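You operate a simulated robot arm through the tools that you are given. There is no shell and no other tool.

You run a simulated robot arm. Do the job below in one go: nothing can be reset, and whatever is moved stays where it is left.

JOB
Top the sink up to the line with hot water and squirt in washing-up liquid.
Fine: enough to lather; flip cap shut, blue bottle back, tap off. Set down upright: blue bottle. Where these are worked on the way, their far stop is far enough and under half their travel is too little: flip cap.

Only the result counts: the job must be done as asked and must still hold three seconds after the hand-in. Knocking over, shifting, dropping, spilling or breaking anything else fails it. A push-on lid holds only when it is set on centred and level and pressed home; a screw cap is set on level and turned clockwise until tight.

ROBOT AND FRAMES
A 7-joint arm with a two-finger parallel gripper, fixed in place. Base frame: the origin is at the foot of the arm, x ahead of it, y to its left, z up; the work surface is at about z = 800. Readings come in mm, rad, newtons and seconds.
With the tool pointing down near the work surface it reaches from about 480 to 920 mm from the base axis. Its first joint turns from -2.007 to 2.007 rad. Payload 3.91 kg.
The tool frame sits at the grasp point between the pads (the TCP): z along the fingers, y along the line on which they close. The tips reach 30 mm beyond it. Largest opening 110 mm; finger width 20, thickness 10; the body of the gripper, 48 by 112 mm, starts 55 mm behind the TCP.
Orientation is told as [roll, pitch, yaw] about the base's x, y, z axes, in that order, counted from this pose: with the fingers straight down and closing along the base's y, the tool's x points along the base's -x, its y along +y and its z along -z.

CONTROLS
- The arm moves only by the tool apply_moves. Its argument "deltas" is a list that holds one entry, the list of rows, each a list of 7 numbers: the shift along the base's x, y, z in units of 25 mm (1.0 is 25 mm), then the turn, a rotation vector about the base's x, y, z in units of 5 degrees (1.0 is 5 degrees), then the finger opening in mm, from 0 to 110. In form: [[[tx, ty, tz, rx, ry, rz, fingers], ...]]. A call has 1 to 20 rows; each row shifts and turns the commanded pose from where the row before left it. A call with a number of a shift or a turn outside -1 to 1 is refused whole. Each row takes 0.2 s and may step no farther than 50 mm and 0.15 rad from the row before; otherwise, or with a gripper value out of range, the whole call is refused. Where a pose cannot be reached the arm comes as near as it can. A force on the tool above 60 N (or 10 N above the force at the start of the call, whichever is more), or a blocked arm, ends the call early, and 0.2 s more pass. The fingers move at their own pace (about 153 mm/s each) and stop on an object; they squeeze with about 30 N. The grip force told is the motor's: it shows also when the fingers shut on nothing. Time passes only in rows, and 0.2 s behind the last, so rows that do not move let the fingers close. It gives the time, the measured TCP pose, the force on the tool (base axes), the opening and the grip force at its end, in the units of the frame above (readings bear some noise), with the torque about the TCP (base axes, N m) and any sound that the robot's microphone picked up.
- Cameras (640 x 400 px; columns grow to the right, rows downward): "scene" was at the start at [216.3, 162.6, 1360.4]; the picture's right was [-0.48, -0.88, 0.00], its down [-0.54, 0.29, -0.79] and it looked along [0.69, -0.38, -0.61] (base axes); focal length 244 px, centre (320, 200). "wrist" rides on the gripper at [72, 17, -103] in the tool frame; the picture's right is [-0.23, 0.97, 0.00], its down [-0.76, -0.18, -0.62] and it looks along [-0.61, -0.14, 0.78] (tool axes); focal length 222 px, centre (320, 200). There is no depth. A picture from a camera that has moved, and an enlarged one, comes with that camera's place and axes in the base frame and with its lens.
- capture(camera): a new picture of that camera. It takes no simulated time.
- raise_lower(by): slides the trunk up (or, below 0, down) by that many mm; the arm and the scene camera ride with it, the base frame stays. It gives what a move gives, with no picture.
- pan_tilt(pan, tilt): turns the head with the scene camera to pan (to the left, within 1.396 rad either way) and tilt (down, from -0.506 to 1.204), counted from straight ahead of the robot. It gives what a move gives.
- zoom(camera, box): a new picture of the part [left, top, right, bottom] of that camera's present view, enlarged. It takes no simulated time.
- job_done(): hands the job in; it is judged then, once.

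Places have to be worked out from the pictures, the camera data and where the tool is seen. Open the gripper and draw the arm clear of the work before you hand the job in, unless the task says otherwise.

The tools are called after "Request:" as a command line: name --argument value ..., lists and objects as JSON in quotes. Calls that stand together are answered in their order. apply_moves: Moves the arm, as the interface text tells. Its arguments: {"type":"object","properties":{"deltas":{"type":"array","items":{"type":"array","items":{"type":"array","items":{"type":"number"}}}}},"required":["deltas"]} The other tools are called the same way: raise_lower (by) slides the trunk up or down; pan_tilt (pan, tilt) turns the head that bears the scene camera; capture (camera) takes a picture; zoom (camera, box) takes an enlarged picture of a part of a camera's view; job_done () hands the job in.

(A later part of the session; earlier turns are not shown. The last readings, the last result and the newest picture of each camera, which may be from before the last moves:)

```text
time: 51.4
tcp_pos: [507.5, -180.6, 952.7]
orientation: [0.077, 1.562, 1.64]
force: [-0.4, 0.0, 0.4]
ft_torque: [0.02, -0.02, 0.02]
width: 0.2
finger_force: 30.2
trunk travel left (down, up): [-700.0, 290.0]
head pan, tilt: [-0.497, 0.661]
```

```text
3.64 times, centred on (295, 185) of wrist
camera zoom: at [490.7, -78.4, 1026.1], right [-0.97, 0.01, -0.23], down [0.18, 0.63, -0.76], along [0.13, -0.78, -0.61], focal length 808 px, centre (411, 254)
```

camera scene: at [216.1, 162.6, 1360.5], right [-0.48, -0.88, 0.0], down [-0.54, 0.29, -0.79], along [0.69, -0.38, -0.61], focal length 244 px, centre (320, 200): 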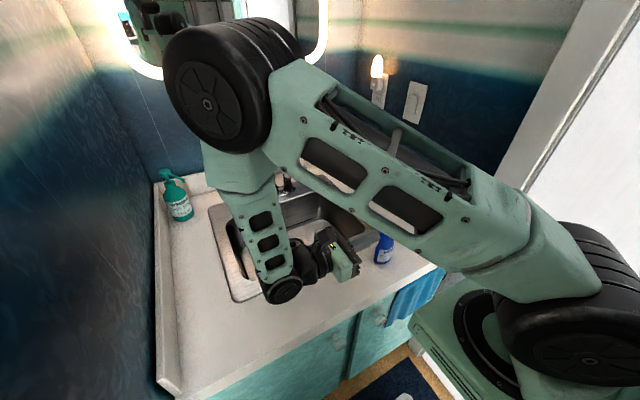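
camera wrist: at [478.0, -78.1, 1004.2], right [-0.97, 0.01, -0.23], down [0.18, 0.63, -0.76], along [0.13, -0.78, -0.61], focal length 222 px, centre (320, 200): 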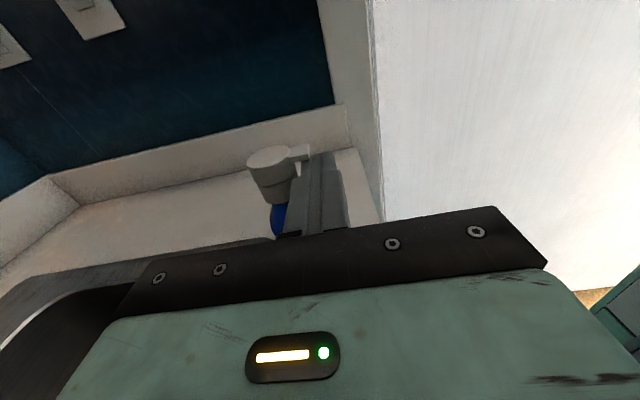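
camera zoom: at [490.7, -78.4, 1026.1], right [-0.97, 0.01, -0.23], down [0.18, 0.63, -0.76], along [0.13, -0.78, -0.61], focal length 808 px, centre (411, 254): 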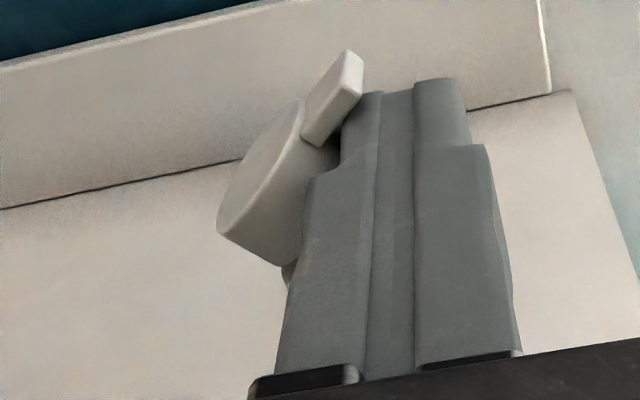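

The lid stands at about 45° with no force felt. I'll continue along the arc past 60°.

Request:
apply_moves --deltas '[[[0.14, 0, 0.12, 0, 0, 0, 0], [0.14, 0, 0.12, 0, 0, 0, 0], [0.14, 0, 0.08, 0, 0, 0, 0], [0.14, 0, 0.06, 0, 0, 0, 0], [0.14, 0, 0.04, 0, 0, 0, 0]]]'

Request:
zoom --camera "wrist" --box '[215, 120, 365, 240]'

Request:
capture --camera "scene"

```text
time: 52.5
tcp_pos: [524.8, -182.6, 961.9]
orientation: [0.101, 1.562, 1.659]
force: [-0.3, 0.4, 0.5]
ft_torque: [0.02, -0.05, 0.0]
width: 0.0
finger_force: 29.5
trunk travel left (down, up): [-700.0, 290.0]
head pan, tilt: [-0.497, 0.661]
```

```text
3.33 times, centred on (290, 180) of wrist
camera zoom: at [508.5, -79.4, 1036.1], right [-0.97, 0.01, -0.23], down [0.18, 0.63, -0.76], along [0.13, -0.78, -0.61], focal length 740 px, centre (420, 267)
```

zoom: 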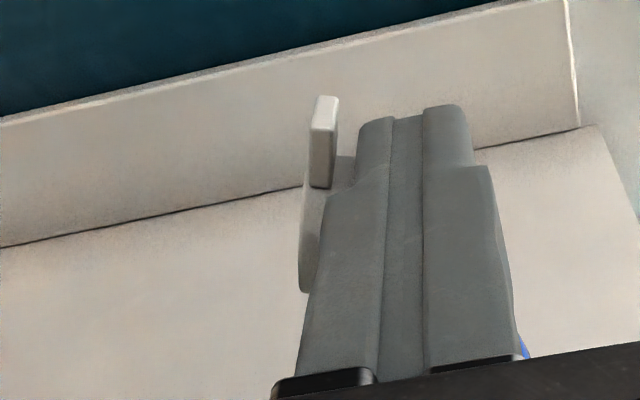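

```text
taken
camera scene: at [216.3, 162.7, 1360.4], right [-0.48, -0.88, 0.0], down [-0.54, 0.29, -0.79], along [0.69, -0.38, -0.61], focal length 244 px, centre (320, 200)
```

scene: 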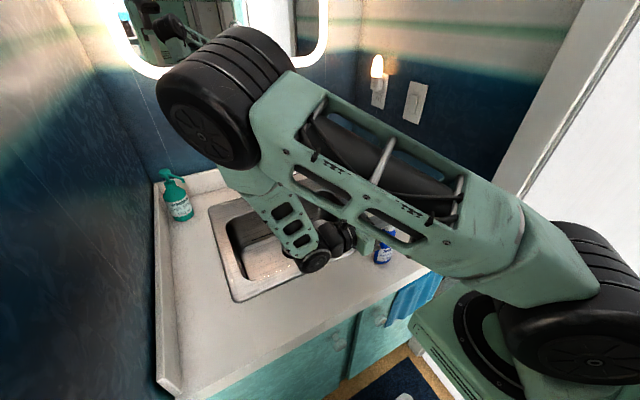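

The lid is now upright at about 90°. I'll push it further over toward its far stop, gently.

Request:
apply_moves --deltas '[[[0.2, 0, 0, 0, 0, 0, 0], [0.2, 0, -0.03, 0, 0, 0, 0], [0.2, 0, -0.06, 0, 0, 0, 0], [0.2, 0, -0.08, 0, 0, 0, 0]]]'

Request:
zoom --camera "wrist" --box '[215, 120, 365, 240]'

Request:
zoom --camera "scene" --box '[350, 205, 420, 270]'

```text
time: 53.5
tcp_pos: [544.7, -183.0, 960.4]
orientation: [0.015, 1.562, 1.576]
force: [-0.3, 0.0, 0.4]
ft_torque: [0.01, 0.01, 0.0]
width: 0.0
finger_force: 30.0
trunk travel left (down, up): [-700.0, 290.0]
head pan, tilt: [-0.497, 0.661]
```

```text
3.33 times, centred on (290, 180) of wrist
camera zoom: at [528.1, -79.2, 1032.2], right [-0.97, 0.01, -0.23], down [0.18, 0.63, -0.76], along [0.13, -0.78, -0.61], focal length 740 px, centre (420, 267)
```

zoom: 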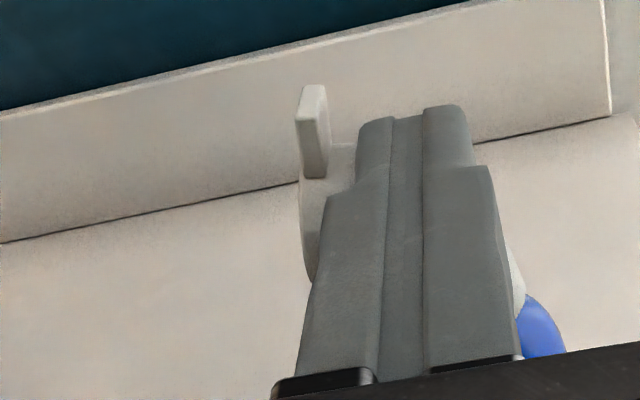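

```text
6.15 times, centred on (385, 238) of scene
camera zoom: at [216.2, 162.7, 1360.4], right [-0.48, -0.88, 0.0], down [-0.54, 0.29, -0.79], along [0.69, -0.38, -0.61], focal length 1504 px, centre (-80, -31)
```

zoom: 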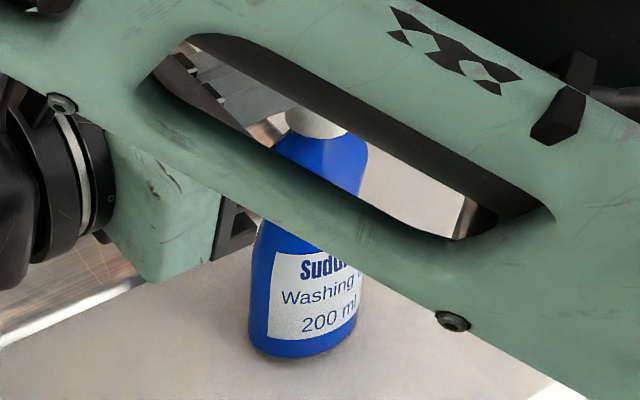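

The lid has gone just past vertical and the bottle still stands upright. I'll push a bit further over and down.

Request:
apply_moves --deltas '[[[0.2, 0, -0.06, 0, 0, 0, 0], [0.2, 0, -0.08, 0, 0, 0, 0], [0.2, 0, -0.1, 0, 0, 0, 0]]]'

Request:
zoom --camera "wrist" --box '[215, 120, 365, 240]'

Request:
zoom --camera "scene" --box '[350, 205, 420, 270]'

```text
time: 54.4
tcp_pos: [560.2, -181.0, 952.0]
orientation: [0.041, 1.563, 1.599]
force: [0.1, 0.0, -0.2]
ft_torque: [-0.06, 0.03, 0.02]
width: 0.0
finger_force: 29.8
trunk travel left (down, up): [-700.0, 290.0]
head pan, tilt: [-0.497, 0.661]
```

```text
3.33 times, centred on (290, 180) of wrist
camera zoom: at [543.3, -78.8, 1025.8], right [-0.97, 0.01, -0.23], down [0.18, 0.63, -0.76], along [0.13, -0.78, -0.61], focal length 740 px, centre (420, 267)
```

zoom: 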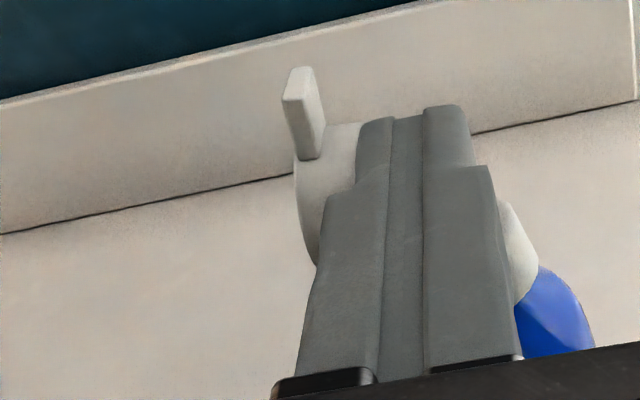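

```text
6.15 times, centred on (385, 238) of scene
camera zoom: at [216.2, 162.7, 1360.4], right [-0.48, -0.88, 0.0], down [-0.54, 0.29, -0.79], along [0.69, -0.38, -0.61], focal length 1504 px, centre (-80, -31)
```

zoom: 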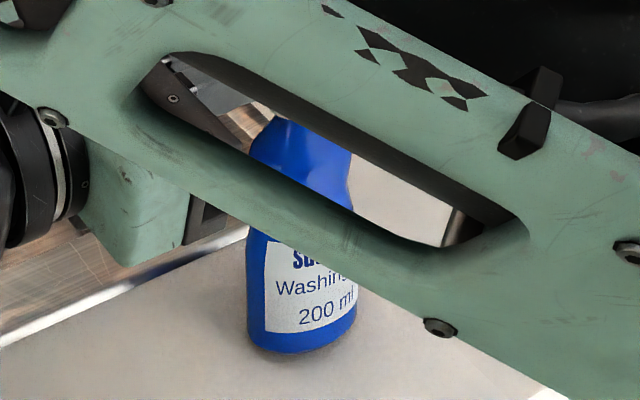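

The bottle's top has moved about 25 mm forward while its base stayed, so the lid is on its stop and I'm tilting the bottle. I'll back off slowly so it settles upright again.

Request:
apply_moves --deltas '[[[-0.12, 0, 0.05, 0, 0, 0, 0], [-0.12, 0, 0.05, 0, 0, 0, 0], [-0.12, 0, 0.04, 0, 0, 0, 0], [-0.12, 0, 0.04, 0, 0, 0, 0], [-0.12, 0, 0.03, 0, 0, 0, 0], [-0.12, 0, 0.03, 0, 0, 0, 0], [-0.12, 0, 0.02, 0, 0, 0, 0], [-0.12, 0, 0.02, 0, 0, 0, 0], [-0.12, 0, 0.02, 0, 0, 0, 0], [-0.12, 0, 0.02, 0, 0, 0, 0], [-0.12, 0, 0.02, 0, 0, 0, 0], [-0.12, 0, 0.02, 0, 0, 0, 0]]]'

Request:
zoom --camera "wrist" --box '[215, 120, 365, 240]'

Request:
zoom --camera "scene" --box '[350, 205, 420, 270]'

```text
time: 57.0
tcp_pos: [523.3, -181.4, 961.8]
orientation: [0.057, 1.563, 1.619]
force: [-0.5, 0.1, -0.5]
ft_torque: [0.01, -0.03, 0.0]
width: 0.1
finger_force: 30.1
trunk travel left (down, up): [-700.0, 290.0]
head pan, tilt: [-0.497, 0.661]
```

```text
3.33 times, centred on (290, 180) of wrist
camera zoom: at [506.2, -78.3, 1035.2], right [-0.97, 0.01, -0.23], down [0.18, 0.63, -0.76], along [0.13, -0.78, -0.61], focal length 740 px, centre (420, 267)
```

zoom: 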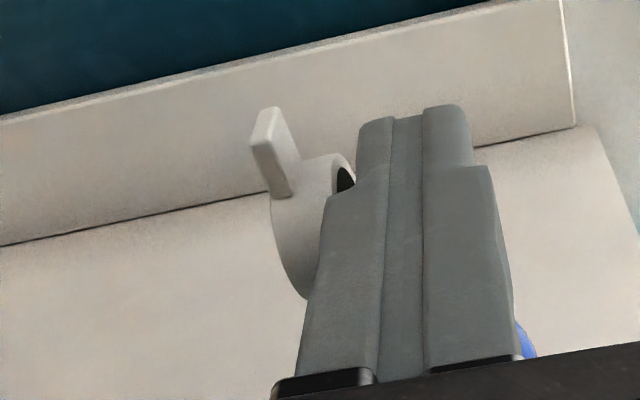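

```text
6.15 times, centred on (385, 238) of scene
camera zoom: at [216.3, 162.7, 1360.4], right [-0.48, -0.88, 0.0], down [-0.54, 0.29, -0.79], along [0.69, -0.38, -0.61], focal length 1504 px, centre (-80, -31)
```

zoom: 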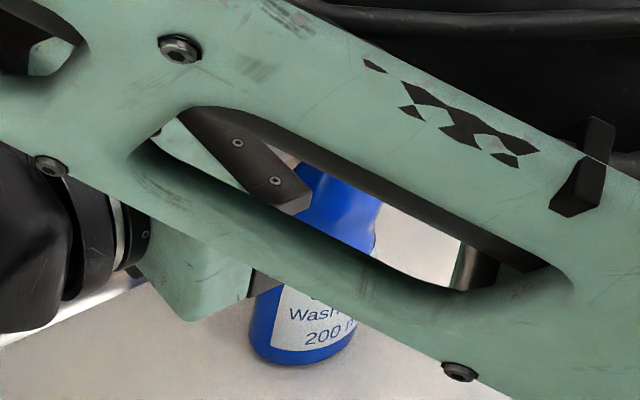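

The bottle is upright again and the lid stays open at roughly 110–115°, its far stop. I'll withdraw the fingers upward and back, then look at the bottle.

Request:
apply_moves --deltas '[[[0, 0, 0.3, 0, 0, 0, 0], [0, 0.5, 0.2, 0, 0, 0, 0], [0, 0.9, 0, 0, 0, 0, 0], [0, 0.9, 0, 0, 0, 0, 0], [0, 0.9, 0, 0, 0, 0, 0], [0, 0.5, 0, 0, 0, 0, 80]]]'

Request:
capture --camera "wrist"

Request:
capture --camera "scene"

```text
time: 58.4
tcp_pos: [523.3, -88.0, 974.7]
orientation: [0.024, 1.563, 1.585]
force: [-0.1, 0.3, 0.2]
ft_torque: [0.03, 0.0, 0.0]
width: 80.3
finger_force: 0.0
trunk travel left (down, up): [-700.0, 290.0]
head pan, tilt: [-0.497, 0.661]
```

```text
taken
camera wrist: at [506.6, 13.9, 1047.7], right [-0.97, 0.01, -0.23], down [0.18, 0.63, -0.76], along [0.13, -0.78, -0.61], focal length 222 px, centre (320, 200)
```

wrist: 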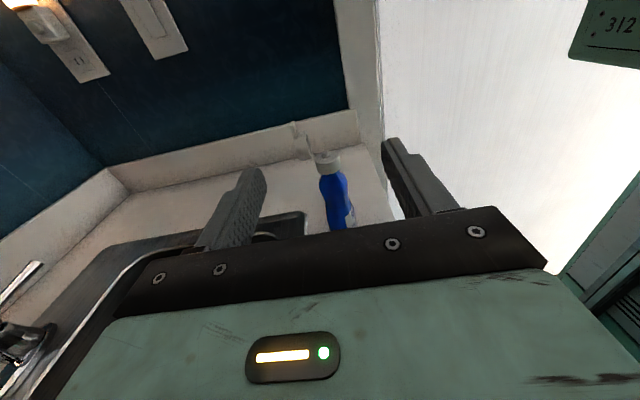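

```text
taken
camera scene: at [216.3, 162.6, 1360.4], right [-0.48, -0.88, 0.0], down [-0.54, 0.29, -0.79], along [0.69, -0.38, -0.61], focal length 244 px, centre (320, 200)
```

scene: 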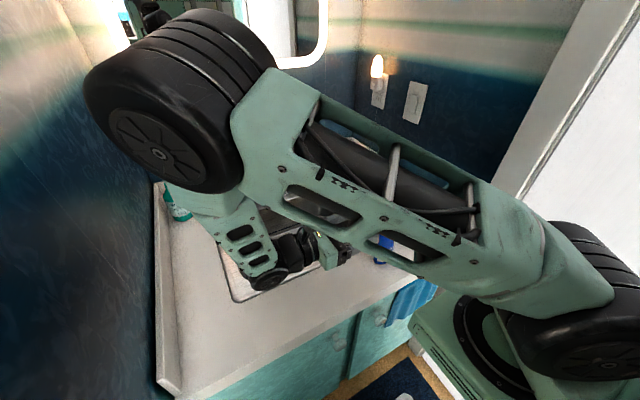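

Request:
zoom --camera "wrist" --box '[270, 110, 390, 240]'

```text
3.08 times, centred on (330, 175) of wrist
camera zoom: at [506.6, 13.9, 1047.7], right [-0.97, 0.01, -0.23], down [0.18, 0.63, -0.76], along [0.13, -0.78, -0.61], focal length 684 px, centre (289, 277)
```

zoom: 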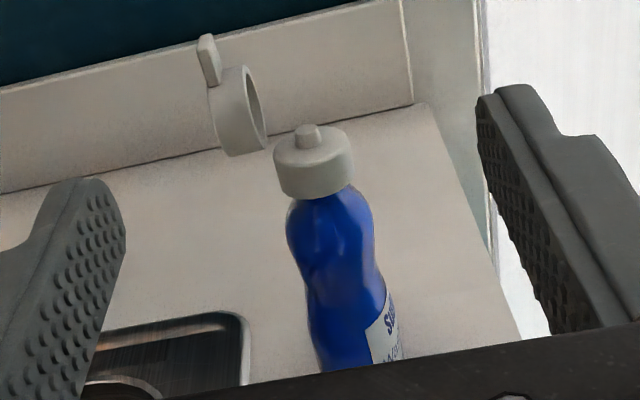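

I see the nozzle on the collar, the lid standing open on the far side, and the bottle axis at x≈522. I'll lower the open gripper to z≈878 and slide forward around the bottle's body.

Request:
apply_moves --deltas '[[[0, 0, -0.97, 0, 0, 0, 80], [0, 0, -0.97, 0, 0, 0, 80], [0, 0, -0.97, 0, 0, 0, 80], [0, 0, -0.96, 0, 0, 0, 80], [0, -0.9, 0, 0, 0, 0, 80], [0, -0.9, 0, 0, 0, 0, 80], [0, -0.9, 0, 0, 0, 0, 80], [0, -0.9, 0, 0, 0, 0, 80], [0, -0.9, 0, 0, 0, 0, 80]]]'

Request:
capture --camera "wrist"

```text
time: 60.4
tcp_pos: [522.7, -199.8, 878.9]
orientation: [0.105, 1.562, 1.664]
force: [0.5, -0.1, -0.3]
ft_torque: [0.04, 0.0, 0.03]
width: 80.0
finger_force: 0.0
trunk travel left (down, up): [-700.0, 290.0]
head pan, tilt: [-0.497, 0.661]
```

```text
taken
camera wrist: at [506.3, -97.7, 951.4], right [-0.97, 0.01, -0.23], down [0.18, 0.63, -0.76], along [0.13, -0.78, -0.61], focal length 222 px, centre (320, 200)
```

wrist: 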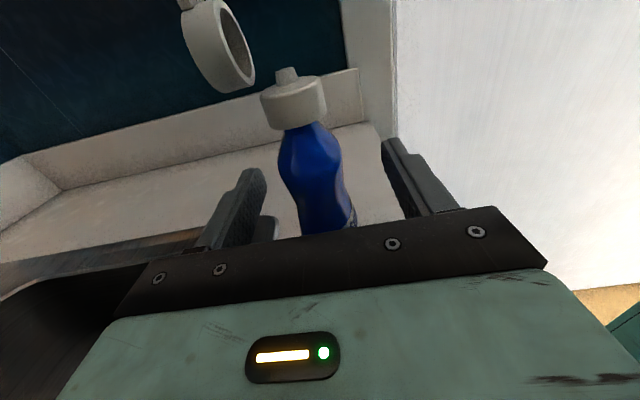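

The bottle is centred between the fingers. I'll close on it gently.

Request:
apply_moves --deltas '[[[0, -0.12, 0, 0, 0, 0, 70], [0, 0, 0, 0, 0, 0, 60], [0, 0, 0, 0, 0, 0, 54], [0, 0, 0, 0, 0, 0, 50], [0, 0, 0, 0, 0, 0, 46]]]'

Request:
capture --camera "wrist"

```text
time: 61.5
tcp_pos: [522.0, -204.1, 876.5]
orientation: [0.061, 1.563, 1.619]
force: [-0.4, 0.4, 0.3]
ft_torque: [-0.01, 0.0, 0.03]
width: 46.0
finger_force: 0.0
trunk travel left (down, up): [-700.0, 290.0]
head pan, tilt: [-0.497, 0.661]
```

```text
taken
camera wrist: at [506.6, -100.4, 951.1], right [-0.97, 0.01, -0.23], down [0.18, 0.63, -0.76], along [0.13, -0.78, -0.61], focal length 222 px, centre (320, 200)
```

wrist: 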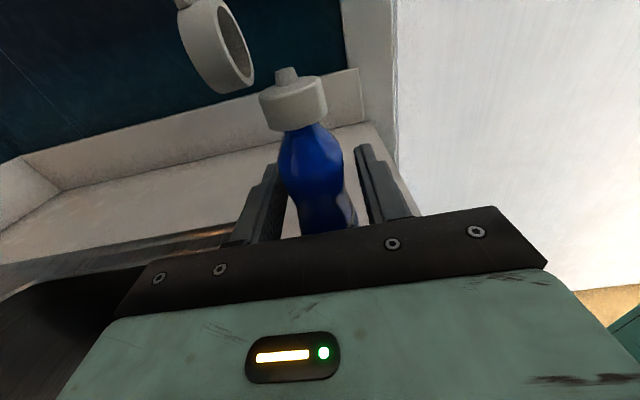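

No contact yet at 46 mm, so the waist is narrower; I'll close in further steps.

Request:
apply_moves --deltas '[[[0, 0, 0, 0, 0, 0, 44], [0, 0, 0, 0, 0, 0, 42], [0, 0, 0, 0, 0, 0, 40], [0, 0, 0, 0, 0, 0, 38], [0, 0, 0, 0, 0, 0, 36]]]'

Request:
zoom --camera "wrist" --box '[220, 60, 420, 250]'

```text
time: 62.8
tcp_pos: [522.4, -202.6, 877.2]
orientation: [0.06, 1.563, 1.622]
force: [-0.7, 0.4, -0.3]
ft_torque: [0.01, -0.02, -0.01]
width: 36.1
finger_force: 0.0
trunk travel left (down, up): [-700.0, 290.0]
head pan, tilt: [-0.497, 0.661]
```

```text
2.11 times, centred on (320, 155) of wrist
camera zoom: at [506.6, -100.4, 951.1], right [-0.97, 0.01, -0.23], down [0.18, 0.63, -0.76], along [0.13, -0.78, -0.61], focal length 468 px, centre (320, 295)
```

zoom: 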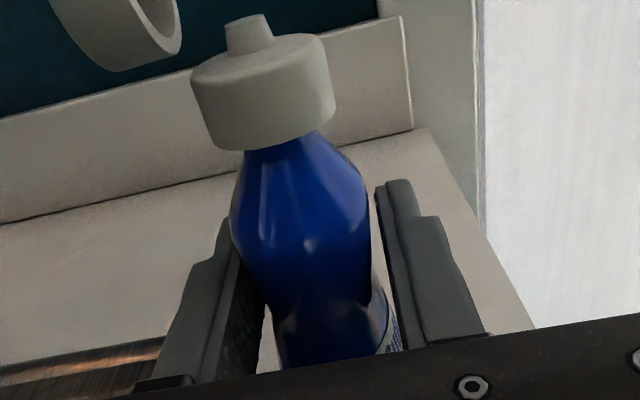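

Request:
apply_moves --deltas '[[[0, 0, 0, 0, 0, 0, 34], [0, 0, 0, 0, 0, 0, 33], [0, 0, 0, 0, 0, 0, 32], [0, 0, 0, 0, 0, 0, 31], [0, 0, 0, 0, 0, 0, 30], [0, 0, 0, 0, 0, 0, 30]]]'

Request:
zoom --camera "wrist" --box '[220, 60, 420, 250]'

```text
time: 64.2
tcp_pos: [523.3, -202.3, 878.2]
orientation: [0.056, 1.562, 1.615]
force: [1.6, -0.1, 0.5]
ft_torque: [-0.06, -0.05, 0.0]
width: 32.0
finger_force: 30.3
trunk travel left (down, up): [-700.0, 290.0]
head pan, tilt: [-0.497, 0.661]
```

```text
2.11 times, centred on (320, 155) of wrist
camera zoom: at [506.7, -100.3, 951.1], right [-0.97, 0.01, -0.23], down [0.18, 0.63, -0.76], along [0.13, -0.78, -0.61], focal length 468 px, centre (320, 295)
```

zoom: 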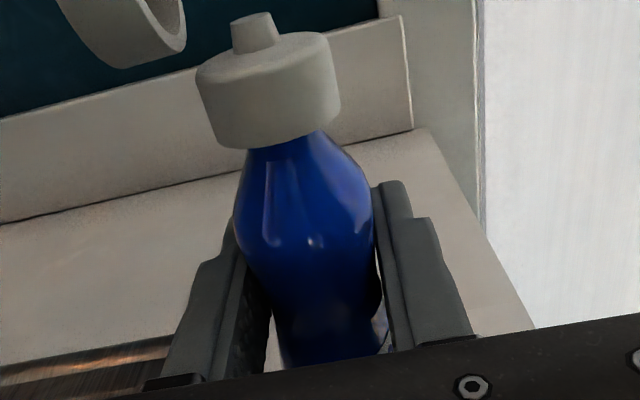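

The grip holds at 32 mm with 30 N. I'll lift the bottle straight up and carry it upright over the front of the basin.

Request:
apply_moves --deltas '[[[0, 0, 0.3, 0, 0, 0, 30], [0, 0, 0.9, 0, 0, 0, 30], [0, 0, 0.9, 0, 0, 0, 30], [0, 0, 0.9, 0, 0, 0, 30], [0.85, 0.81, 0, 0, 0, 0, 30], [0.85, 0.81, 0, 0, 0, 0, 30], [0.85, 0.81, 0, 0, 0, 0, 30], [0.85, 0.81, 0, 0, 0, 0, 30], [0.85, 0.81, 0, 0, 0, 0, 30], [0.85, 0.81, 0, 0, 0, 0, 30]]]'

Request:
capture --camera "wrist"

Request:
capture --camera "scene"

```text
time: 66.3
tcp_pos: [649.8, -85.6, 953.4]
orientation: [0.131, 1.562, 1.692]
force: [0.5, 0.5, -2.1]
ft_torque: [0.0, 0.03, -0.04]
width: 31.8
finger_force: 29.7
trunk travel left (down, up): [-700.0, 290.0]
head pan, tilt: [-0.497, 0.661]
```

```text
taken
camera wrist: at [633.3, 18.2, 1026.3], right [-0.97, 0.01, -0.23], down [0.18, 0.63, -0.76], along [0.13, -0.78, -0.61], focal length 222 px, centre (320, 200)
```

wrist: 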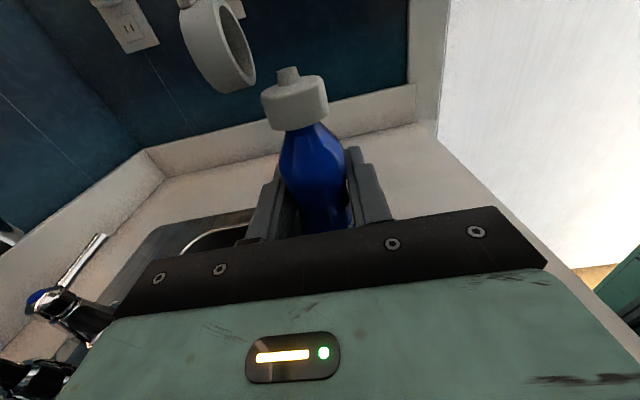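

```text
taken
camera scene: at [216.2, 162.6, 1360.5], right [-0.48, -0.88, 0.0], down [-0.54, 0.29, -0.79], along [0.69, -0.38, -0.61], focal length 244 px, centre (320, 200)
```

scene: 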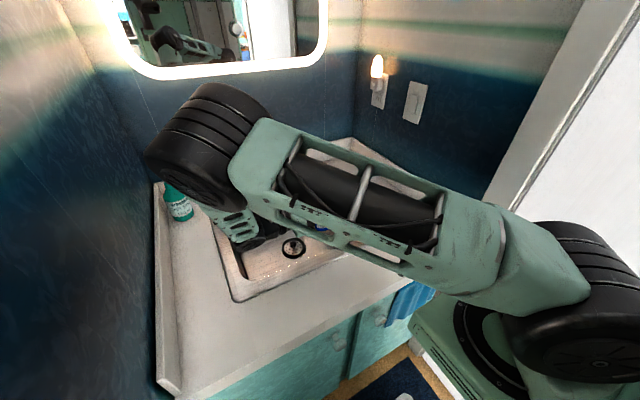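

The bottle hangs securely, about 2.2 N. I'll lower a little and start rolling about +y, which keeps the open lid on the underside, and check at 60°.

Request:
apply_moves --deltas '[[[0, 0, -0.18, 0, 1, 0, 30], [0, 0, -0.18, 0, 1, 0, 30], [0, 0, -0.18, 0, 1, 0, 30], [0, 0, -0.18, 0, 1, 0, 30], [0, 0, -0.18, 0, 1, 0, 30], [0, 0, -0.18, 0, 1, 0, 30], [0, 0, -0.18, 0, 1, 0, 30], [0, 0, -0.18, 0, 1, 0, 30], [0, 0, -0.18, 0, 1, 0, 30], [0, 0, -0.18, 0, 1, 0, 30], [0, 0, -0.18, 0, 1, 0, 30], [0, 0, -0.18, 0, 1, 0, 30]]]'

Request:
capture --camera "wrist"

Request:
capture --camera "scene"

```text
time: 69.0
tcp_pos: [650.8, -82.8, 899.1]
orientation: [1.576, 0.522, 3.133]
force: [-0.5, -1.3, -2.7]
ft_torque: [-0.02, -0.03, -0.02]
width: 32.0
finger_force: 30.1
trunk travel left (down, up): [-700.0, 290.0]
head pan, tilt: [-0.497, 0.661]
```

```text
taken
camera wrist: at [705.6, 19.6, 949.0], right [-0.68, 0.01, 0.73], down [-0.56, 0.63, -0.54], along [-0.47, -0.78, -0.42], focal length 222 px, centre (320, 200)
```

wrist: 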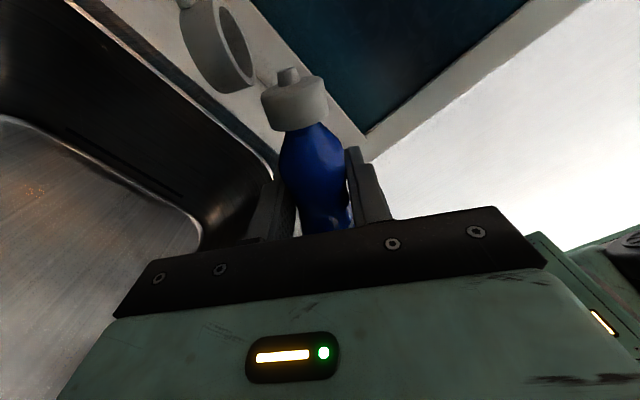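

```text
taken
camera scene: at [216.3, 162.7, 1360.4], right [-0.48, -0.88, 0.0], down [-0.54, 0.29, -0.79], along [0.69, -0.38, -0.61], focal length 244 px, centre (320, 200)
```

scene: 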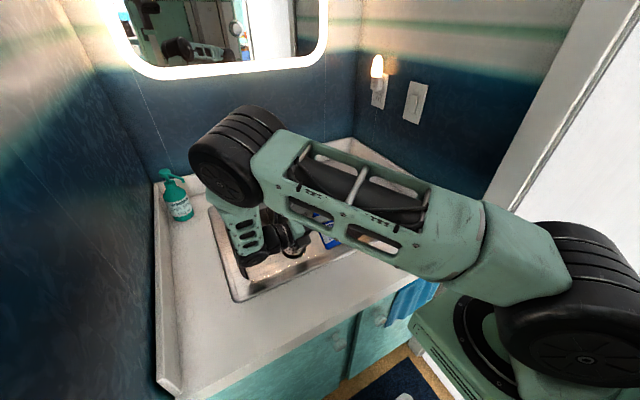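

The roll is smooth and nothing has leaked. I'll carry on to about 150° so the nozzle points down into the basin.

Request:
apply_moves --deltas '[[[0, 0, 0, 0, 1, 0, 30], [0, 0, 0, 0, 1, 0, 30], [0, 0, 0, 0, 1, 0, 30], [0, 0, 0, 0, 1, 0, 30], [0, 0, 0, 0, 1, 0, 30], [0, 0, 0, 0, 1, 0, 30], [0, 0, 0, 0, 1, 0, 30], [0, 0, 0, 0, 1, 0, 30], [0, 0, 0, 0, 1, 0, 30], [0, 0, 0, 0, 1, 0, 30], [0, 0, 0, 0, 1, 0, 30], [0, 0, 0, 0, 1, 0, 30], [0, 0, 0, 0, 1, 0, 30], [0, 0, 0, 0, 1, 0, 30], [0, 0, 0, 0, 1, 0, 30], [0, 0, 0, 0, 1, 0, 30], [0, 0, 0, 0, 1, 0, 30], [0, 0, 0, 0, 1, 0, 30]]]'

Request:
capture --camera "wrist"

Request:
capture --camera "scene"

```text
time: 72.8
tcp_pos: [650.5, -82.4, 897.9]
orientation: [1.596, -1.05, 3.121]
force: [0.4, -0.1, -2.3]
ft_torque: [0.0, -0.04, 0.01]
width: 31.9
finger_force: 29.9
trunk travel left (down, up): [-700.0, 290.0]
head pan, tilt: [-0.497, 0.661]
```

```text
taken
camera wrist: at [700.3, 19.8, 843.6], right [0.73, 0.01, 0.68], down [-0.54, 0.63, 0.56], along [-0.42, -0.78, 0.47], focal length 222 px, centre (320, 200)
```

wrist: 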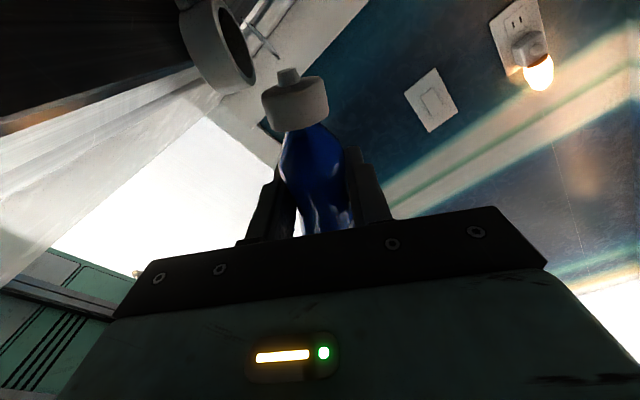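

```text
taken
camera scene: at [216.4, 162.7, 1360.4], right [-0.48, -0.88, 0.0], down [-0.54, 0.29, -0.79], along [0.69, -0.38, -0.61], focal length 244 px, centre (320, 200)
```

scene: 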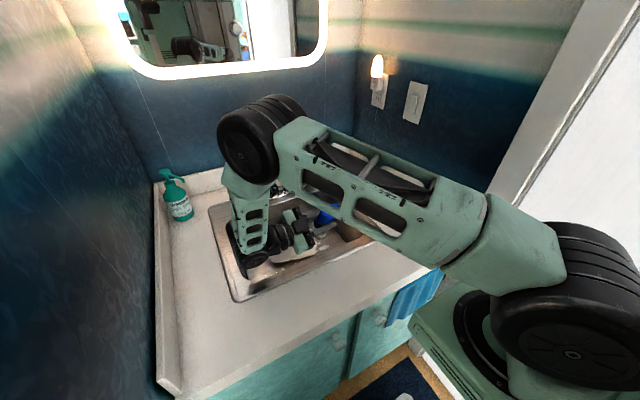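

Request:
zoom --camera "wrist" --box '[170, 0, 370, 240]'

Request:
zoom --camera "scene" --box '[210, 170, 390, 300]'

```text
1.67 times, centred on (270, 120) of wrist
camera zoom: at [700.3, 19.8, 843.6], right [0.73, 0.01, 0.68], down [-0.54, 0.63, 0.56], along [-0.42, -0.78, 0.47], focal length 370 px, centre (403, 333)
```

zoom: 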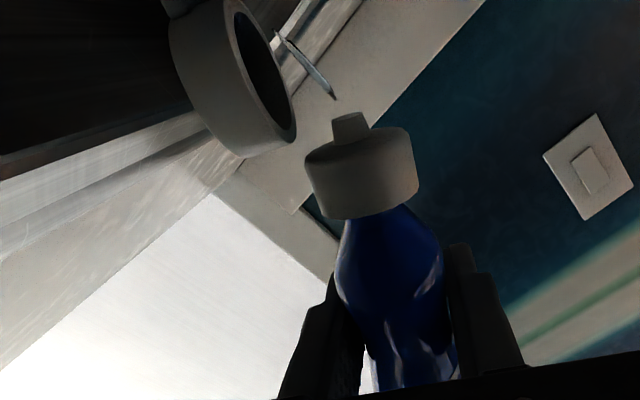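

```text
3.08 times, centred on (300, 235) of scene
camera zoom: at [216.4, 162.7, 1360.4], right [-0.48, -0.88, 0.0], down [-0.54, 0.29, -0.79], along [0.69, -0.38, -0.61], focal length 752 px, centre (382, 92)
```

zoom: 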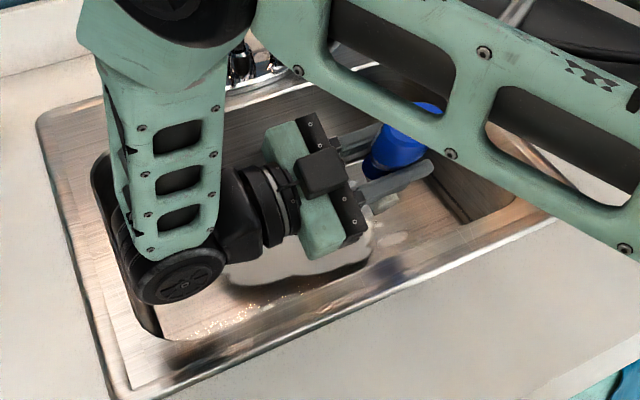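

I see a thin translucent streak falling below the nozzle and a pale patch on the water, so liquid seems to be coming out. I'll look closer at both.

Request:
zoom --camera "wrist" --box '[230, 0, 310, 60]'

Request:
zoom --camera "scene" --box '[260, 215, 350, 280]'

```text
6.67 times, centred on (270, 30) of wrist
camera zoom: at [700.3, 19.8, 843.6], right [0.73, 0.01, 0.68], down [-0.54, 0.63, 0.56], along [-0.42, -0.78, 0.47], focal length 1481 px, centre (653, 1333)
```

zoom: 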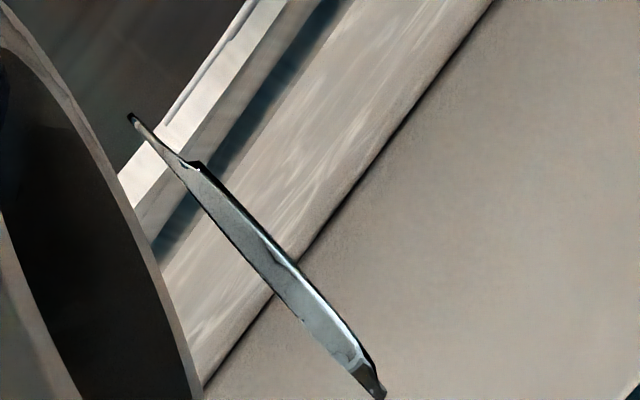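

```text
6.15 times, centred on (305, 248) of scene
camera zoom: at [216.4, 162.7, 1360.4], right [-0.48, -0.88, 0.0], down [-0.54, 0.29, -0.79], along [0.69, -0.38, -0.61], focal length 1504 px, centre (412, -92)
```

zoom: 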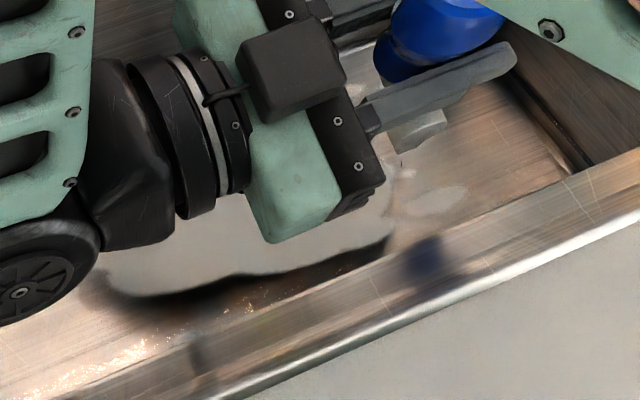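

Liquid is landing in the basin with a pale soapy patch forming. I'll hold one short moment more and check again before turning back.

Request:
apply_moves --deltas '[[[0, 0, 0, 0, 0, 0, 30]]]'

Request:
zoom --camera "scene" --box '[220, 195, 350, 290]'

Request:
zoom --camera "wrist" --box '[170, 0, 370, 240]'

```text
time: 73.2
tcp_pos: [650.3, -82.7, 898.5]
orientation: [1.595, -1.05, 3.124]
force: [0.1, 0.2, -3.0]
ft_torque: [0.02, -0.02, 0.01]
width: 31.8
finger_force: 29.8
trunk travel left (down, up): [-700.0, 290.0]
head pan, tilt: [-0.497, 0.661]
```

```text
4.21 times, centred on (285, 242) of scene
camera zoom: at [216.4, 162.7, 1360.4], right [-0.48, -0.88, 0.0], down [-0.54, 0.29, -0.79], along [0.69, -0.38, -0.61], focal length 1029 px, centre (467, 21)
```

zoom: 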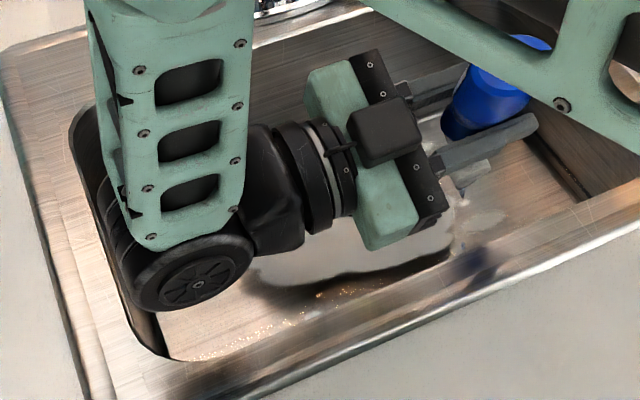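

```text
1.67 times, centred on (270, 120) of wrist
camera zoom: at [700.4, 19.8, 843.7], right [0.73, 0.01, 0.68], down [-0.54, 0.63, 0.56], along [-0.42, -0.78, 0.46], focal length 370 px, centre (403, 333)
```

zoom: 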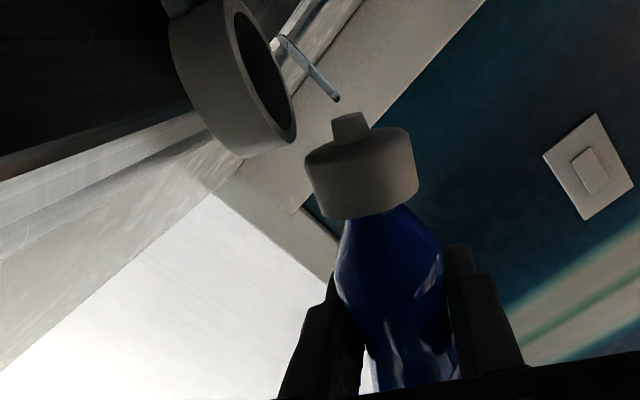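

The stream is steady and a foamy patch is spreading on the water, which is enough. I'll roll the bottle back upright over the basin.

Request:
apply_moves --deltas '[[[0, 0, 0, 0, -1, 0, 30], [0, 0, 0, 0, -1, 0, 30], [0, 0, 0, 0, -1, 0, 30], [0, 0, 0, 0, -1, 0, 30], [0, 0, 0, 0, -1, 0, 30], [0, 0, 0, 0, -1, 0, 30], [0, 0, 0, 0, -1, 0, 30], [0, 0, 0, 0, -1, 0, 30], [0, 0, 0, 0, -1, 0, 30], [0, 0, 0, 0, -1, 0, 30], [0, 0, 0, 0, -1, 0, 30], [0, 0, 0, 0, -1, 0, 30], [0, 0, 0, 0, -1, 0, 30], [0, 0, 0, 0, -1, 0, 30], [0, 0, 0, 0, -1, 0, 30], [0, 0, 0, 0, -1, 0, 30], [0, 0, 0, 0, -1, 0, 30], [0, 0, 0, 0, -1, 0, 30], [0, 0, 0, 0, -1, 0, 30], [0, 0, 0, 0, -1, 0, 30]]]'

Request:
apply_moves --deltas '[[[0, 0, 0.2, 0, -1, 0, 30], [0, 0, 0.2, 0, -1, 0, 30], [0, 0, 0.2, 0, -1, 0, 30], [0, 0, 0.2, 0, -1, 0, 30], [0, 0, 0.2, 0, -1, 0, 30], [0, 0, 0.2, 0, -1, 0, 30], [0, 0, 0.2, 0, -1, 0, 30], [0, 0, 0.2, 0, -1, 0, 30], [0, 0, 0.3, 0, -1, 0, 30], [0, 0, 0.3, 0, -1, 0, 30]]]'

Request:
capture --camera "wrist"

Request:
capture --camera "scene"

```text
time: 77.3
tcp_pos: [651.1, -82.0, 898.5]
orientation: [1.574, 0.699, 3.132]
force: [-0.5, 0.1, -2.8]
ft_torque: [0.0, -0.02, 0.01]
width: 31.8
finger_force: 29.5
trunk travel left (down, up): [-700.0, 290.0]
head pan, tilt: [-0.497, 0.661]
```

```text
time: 79.5
tcp_pos: [649.9, -82.8, 953.3]
orientation: [-0.157, 1.563, 1.403]
force: [0.5, 0.2, -3.4]
ft_torque: [0.01, 0.0, 0.02]
width: 31.8
finger_force: 29.7
trunk travel left (down, up): [-700.0, 290.0]
head pan, tilt: [-0.497, 0.661]
```

```text
taken
camera wrist: at [634.1, 19.9, 1026.6], right [-0.97, 0.01, -0.23], down [0.19, 0.63, -0.76], along [0.13, -0.78, -0.61], focal length 222 px, centre (320, 200)
```

wrist: 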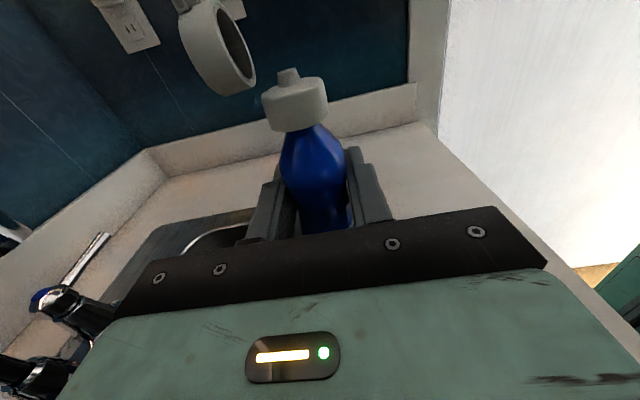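

```text
taken
camera scene: at [216.5, 162.7, 1360.4], right [-0.48, -0.88, 0.0], down [-0.54, 0.29, -0.79], along [0.69, -0.38, -0.61], focal length 244 px, centre (320, 200)
```

scene: 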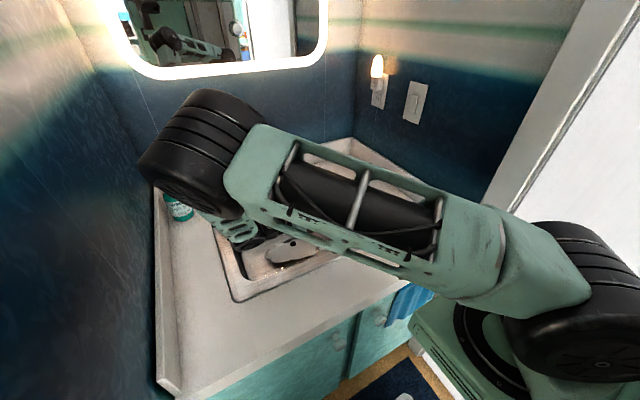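

The bottle is upright with its lid still open, and I can see lather in the basin. I'll carry it back over its original spot and lower it most of the way.

Request:
apply_moves --deltas '[[[-0.847, -0.8, 0, 0, 0, 0, 30], [-0.847, -0.8, 0, 0, 0, 0, 30], [-0.847, -0.8, 0, 0, 0, 0, 30], [-0.847, -0.8, 0, 0, 0, 0, 30], [-0.847, -0.8, 0, 0, 0, 0, 30], [-0.847, -0.8, 0, 0, 0, 0, 30], [0, 0, -0.9, 0, 0, 0, 30], [0, 0, -0.9, 0, 0, 0, 30], [0, 0, -0.7, 0, 0, 0, 30], [0, 0, -0.3, 0, 0, 0, 30]]]'

Request:
capture --camera "wrist"

Request:
zoom --camera "scene" --box '[350, 205, 420, 270]'

```text
time: 81.8
tcp_pos: [523.3, -201.8, 884.1]
orientation: [0.063, 1.563, 1.624]
force: [0.6, 0.7, -3.2]
ft_torque: [-0.01, 0.02, -0.03]
width: 31.8
finger_force: 29.5
trunk travel left (down, up): [-700.0, 290.0]
head pan, tilt: [-0.497, 0.661]
```

```text
taken
camera wrist: at [506.8, -100.0, 957.6], right [-0.97, 0.01, -0.23], down [0.18, 0.63, -0.76], along [0.13, -0.78, -0.61], focal length 222 px, centre (320, 200)
```

wrist: 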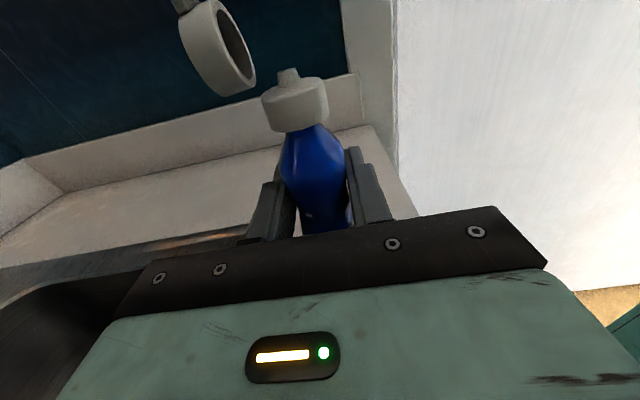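

```text
6.15 times, centred on (385, 238) of scene
camera zoom: at [216.3, 162.7, 1360.4], right [-0.48, -0.88, 0.0], down [-0.54, 0.29, -0.79], along [0.69, -0.38, -0.61], focal length 1504 px, centre (-80, -31)
```

zoom: 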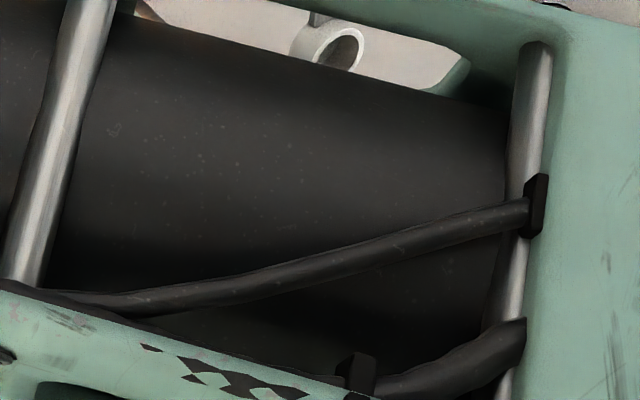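

About 6 mm remain. I'll lower in small steps until the base takes the weight.

Request:
apply_moves --deltas '[[[0, -0.04, -0.06, 0, 0, 0, 30], [0, 0, -0.06, 0, 0, 0, 30], [0, 0, -0.05, 0, 0, 0, 30], [0, 0, 0, 0, 0, 0, 30]]]'

Request:
apply_moves --deltas '[[[0, 0, -0.04, 0, 0, 0, 30], [0, 0, 0, 0, 0, 0, 30]]]'

```text
time: 82.8
tcp_pos: [524.0, -204.0, 879.6]
orientation: [0.068, 1.56, 1.63]
force: [0.1, 0.4, -2.1]
ft_torque: [0.01, -0.01, 0.02]
width: 31.8
finger_force: 30.1
trunk travel left (down, up): [-700.0, 290.0]
head pan, tilt: [-0.497, 0.661]
```

```text
time: 83.3
tcp_pos: [522.3, -203.3, 878.0]
orientation: [0.08, 1.562, 1.643]
force: [0.3, -0.5, -2.0]
ft_torque: [0.01, -0.01, 0.03]
width: 31.6
finger_force: 29.9
trunk travel left (down, up): [-700.0, 290.0]
head pan, tilt: [-0.497, 0.661]
```

Request:
apply_moves --deltas '[[[0, 0, -0.04, 0, 0, 0, 30], [0, 0, 0, 0, 0, 0, 30]]]'

Request:
apply_moves --deltas '[[[0, 0, -0.04, 0, 0, 0, 30], [0, 0, 0, 0, 0, 0, 30]]]'

```text
time: 84.0
tcp_pos: [522.3, -202.9, 879.0]
orientation: [0.03, 1.563, 1.589]
force: [0.8, 0.8, 2.6]
ft_torque: [0.15, 0.02, -0.05]
width: 31.8
finger_force: 29.9
trunk travel left (down, up): [-700.0, 290.0]
head pan, tilt: [-0.497, 0.661]
```

```text
time: 84.5
tcp_pos: [522.9, -202.7, 878.0]
orientation: [-0.113, 1.566, 1.448]
force: [1.7, 2.7, 16.5]
ft_torque: [0.63, -0.03, -0.04]
width: 31.7
finger_force: 29.5
trunk travel left (down, up): [-700.0, 290.0]
head pan, tilt: [-0.497, 0.661]
```

The base is on the counter (16 N pressing). I'll ease up 1 mm and open the fingers slowly.

Request:
apply_moves --deltas '[[[0, 0, 0.045, 0, 0, 0, 30], [0, 0, 0, 0, 0, 0, 31], [0, 0, 0, 0, 0, 0, 33], [0, 0, 0, 0, 0, 0, 36], [0, 0, 0, 0, 0, 0, 42], [0, 0, 0, 0, 0, 0, 50], [0, 0, 0, 0, 0, 0, 65], [0, 0, 0, 0, 0, 0, 80]]]'

Request:
capture --camera "wrist"

```text
time: 86.3
tcp_pos: [523.0, -203.7, 878.0]
orientation: [0.059, 1.562, 1.617]
force: [-0.1, -0.4, -0.1]
ft_torque: [-0.01, 0.02, -0.02]
width: 79.9
finger_force: 0.0
trunk travel left (down, up): [-700.0, 290.0]
head pan, tilt: [-0.497, 0.661]
```

```text
taken
camera wrist: at [506.3, -101.5, 951.8], right [-0.97, 0.01, -0.23], down [0.18, 0.63, -0.76], along [0.13, -0.78, -0.61], focal length 222 px, centre (320, 200)
```

wrist: 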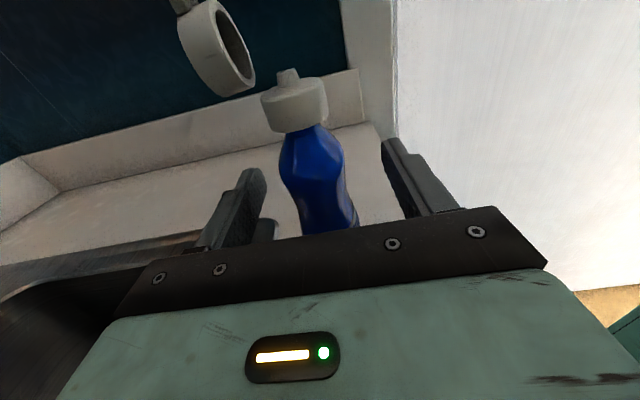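

The bottle stands free on its spot. I'll back straight out, close the fingers and line up beyond the lid's far side.

Request:
apply_moves --deltas '[[[0, 0.6, 0, 0, 0, 0, 80], [0, 0.95, 0, 0, 0, 0, 80], [0, 0.95, 0, 0, 0, 0, 80], [0, 0.95, 0, 0, 0, 0, 80], [0, 0.95, 0, 0, 0, 0, 80], [0.6, 0, 0.88, 0, 0, 0, 0], [0.6, 0, 0.88, 0, 0, 0, 0], [0.6, 0, 0.88, 0, 0, 0, 0], [0.6, 0, 0.88, 0, 0, 0, 0]]]'

Request:
capture --camera "wrist"

Request:
capture --camera "scene"

```text
time: 88.3
tcp_pos: [581.7, -93.0, 966.9]
orientation: [0.116, 1.563, 1.678]
force: [-1.4, -0.1, -0.3]
ft_torque: [0.01, 0.01, 0.02]
width: 0.0
finger_force: 30.2
trunk travel left (down, up): [-700.0, 290.0]
head pan, tilt: [-0.497, 0.661]
```

```text
taken
camera wrist: at [566.3, 9.7, 1040.6], right [-0.97, 0.01, -0.23], down [0.18, 0.63, -0.76], along [0.13, -0.78, -0.61], focal length 222 px, centre (320, 200)
```

wrist: 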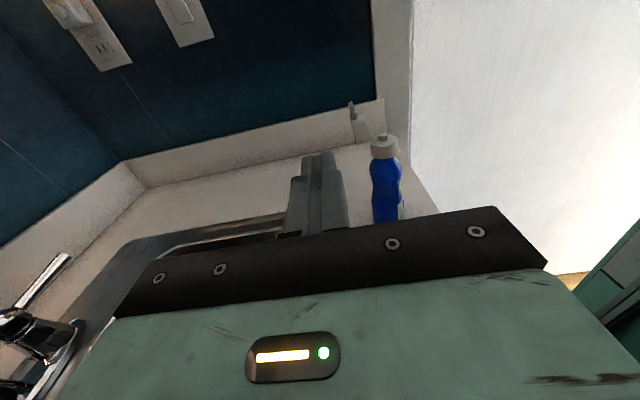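

```text
taken
camera scene: at [216.3, 162.8, 1360.3], right [-0.48, -0.88, 0.0], down [-0.54, 0.29, -0.79], along [0.69, -0.38, -0.61], focal length 244 px, centre (320, 200)
```

scene: 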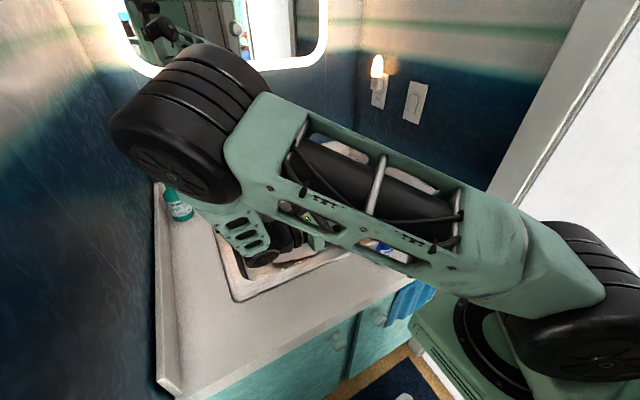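

Request:
zoom --camera "wrist" --box '[280, 80, 430, 240]'

```text
2.50 times, centred on (355, 160) of wrist
camera zoom: at [566.3, 9.7, 1040.6], right [-0.97, 0.01, -0.23], down [0.18, 0.63, -0.76], along [0.13, -0.78, -0.61], focal length 555 px, centre (232, 300)
```

zoom: 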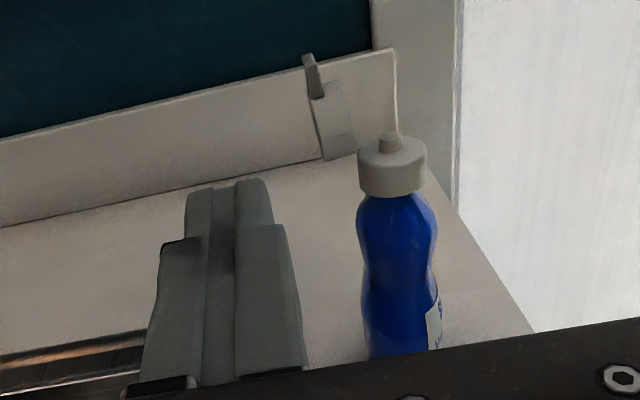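

The lid stands near 100° with its outer face at about x=553. I'll slide the closed fingers in beyond it at z≈967, then ease back toward the robot to start closing it.

Request:
apply_moves --deltas '[[[0, -0.9, 0, 0, 0, 0, 0], [0, -0.9, 0, 0, 0, 0, 0], [0, -0.9, 0, 0, 0, 0, 0], [0, -0.8, 0, 0, 0, 0, 0], [-0.3, 0, 0, 0, 0, 0, 0], [-0.3, 0, 0, 0, 0, 0, 0], [-0.2, 0, 0, 0, 0, 0, 0]]]'

Request:
zoom --camera "wrist" --box '[240, 60, 440, 240]'

```text
time: 90.0
tcp_pos: [563.2, -181.4, 965.6]
orientation: [0.054, 1.562, 1.613]
force: [0.4, -0.1, 0.4]
ft_torque: [-0.03, -0.01, -0.01]
width: 0.1
finger_force: 29.8
trunk travel left (down, up): [-700.0, 290.0]
head pan, tilt: [-0.497, 0.661]
```

```text
2.22 times, centred on (340, 150) of wrist
camera zoom: at [547.1, -78.4, 1039.3], right [-0.97, 0.01, -0.23], down [0.18, 0.63, -0.76], along [0.13, -0.78, -0.61], focal length 494 px, centre (276, 311)
```

zoom: 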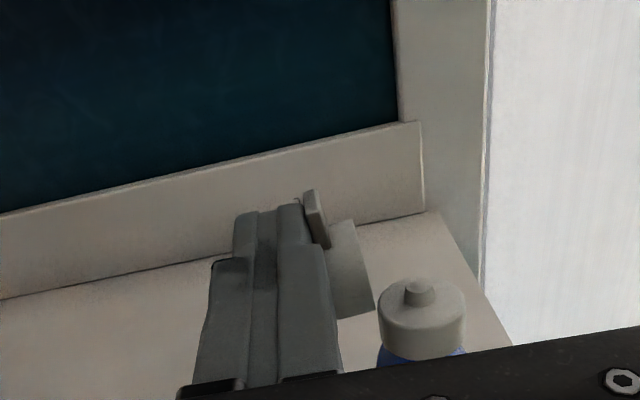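

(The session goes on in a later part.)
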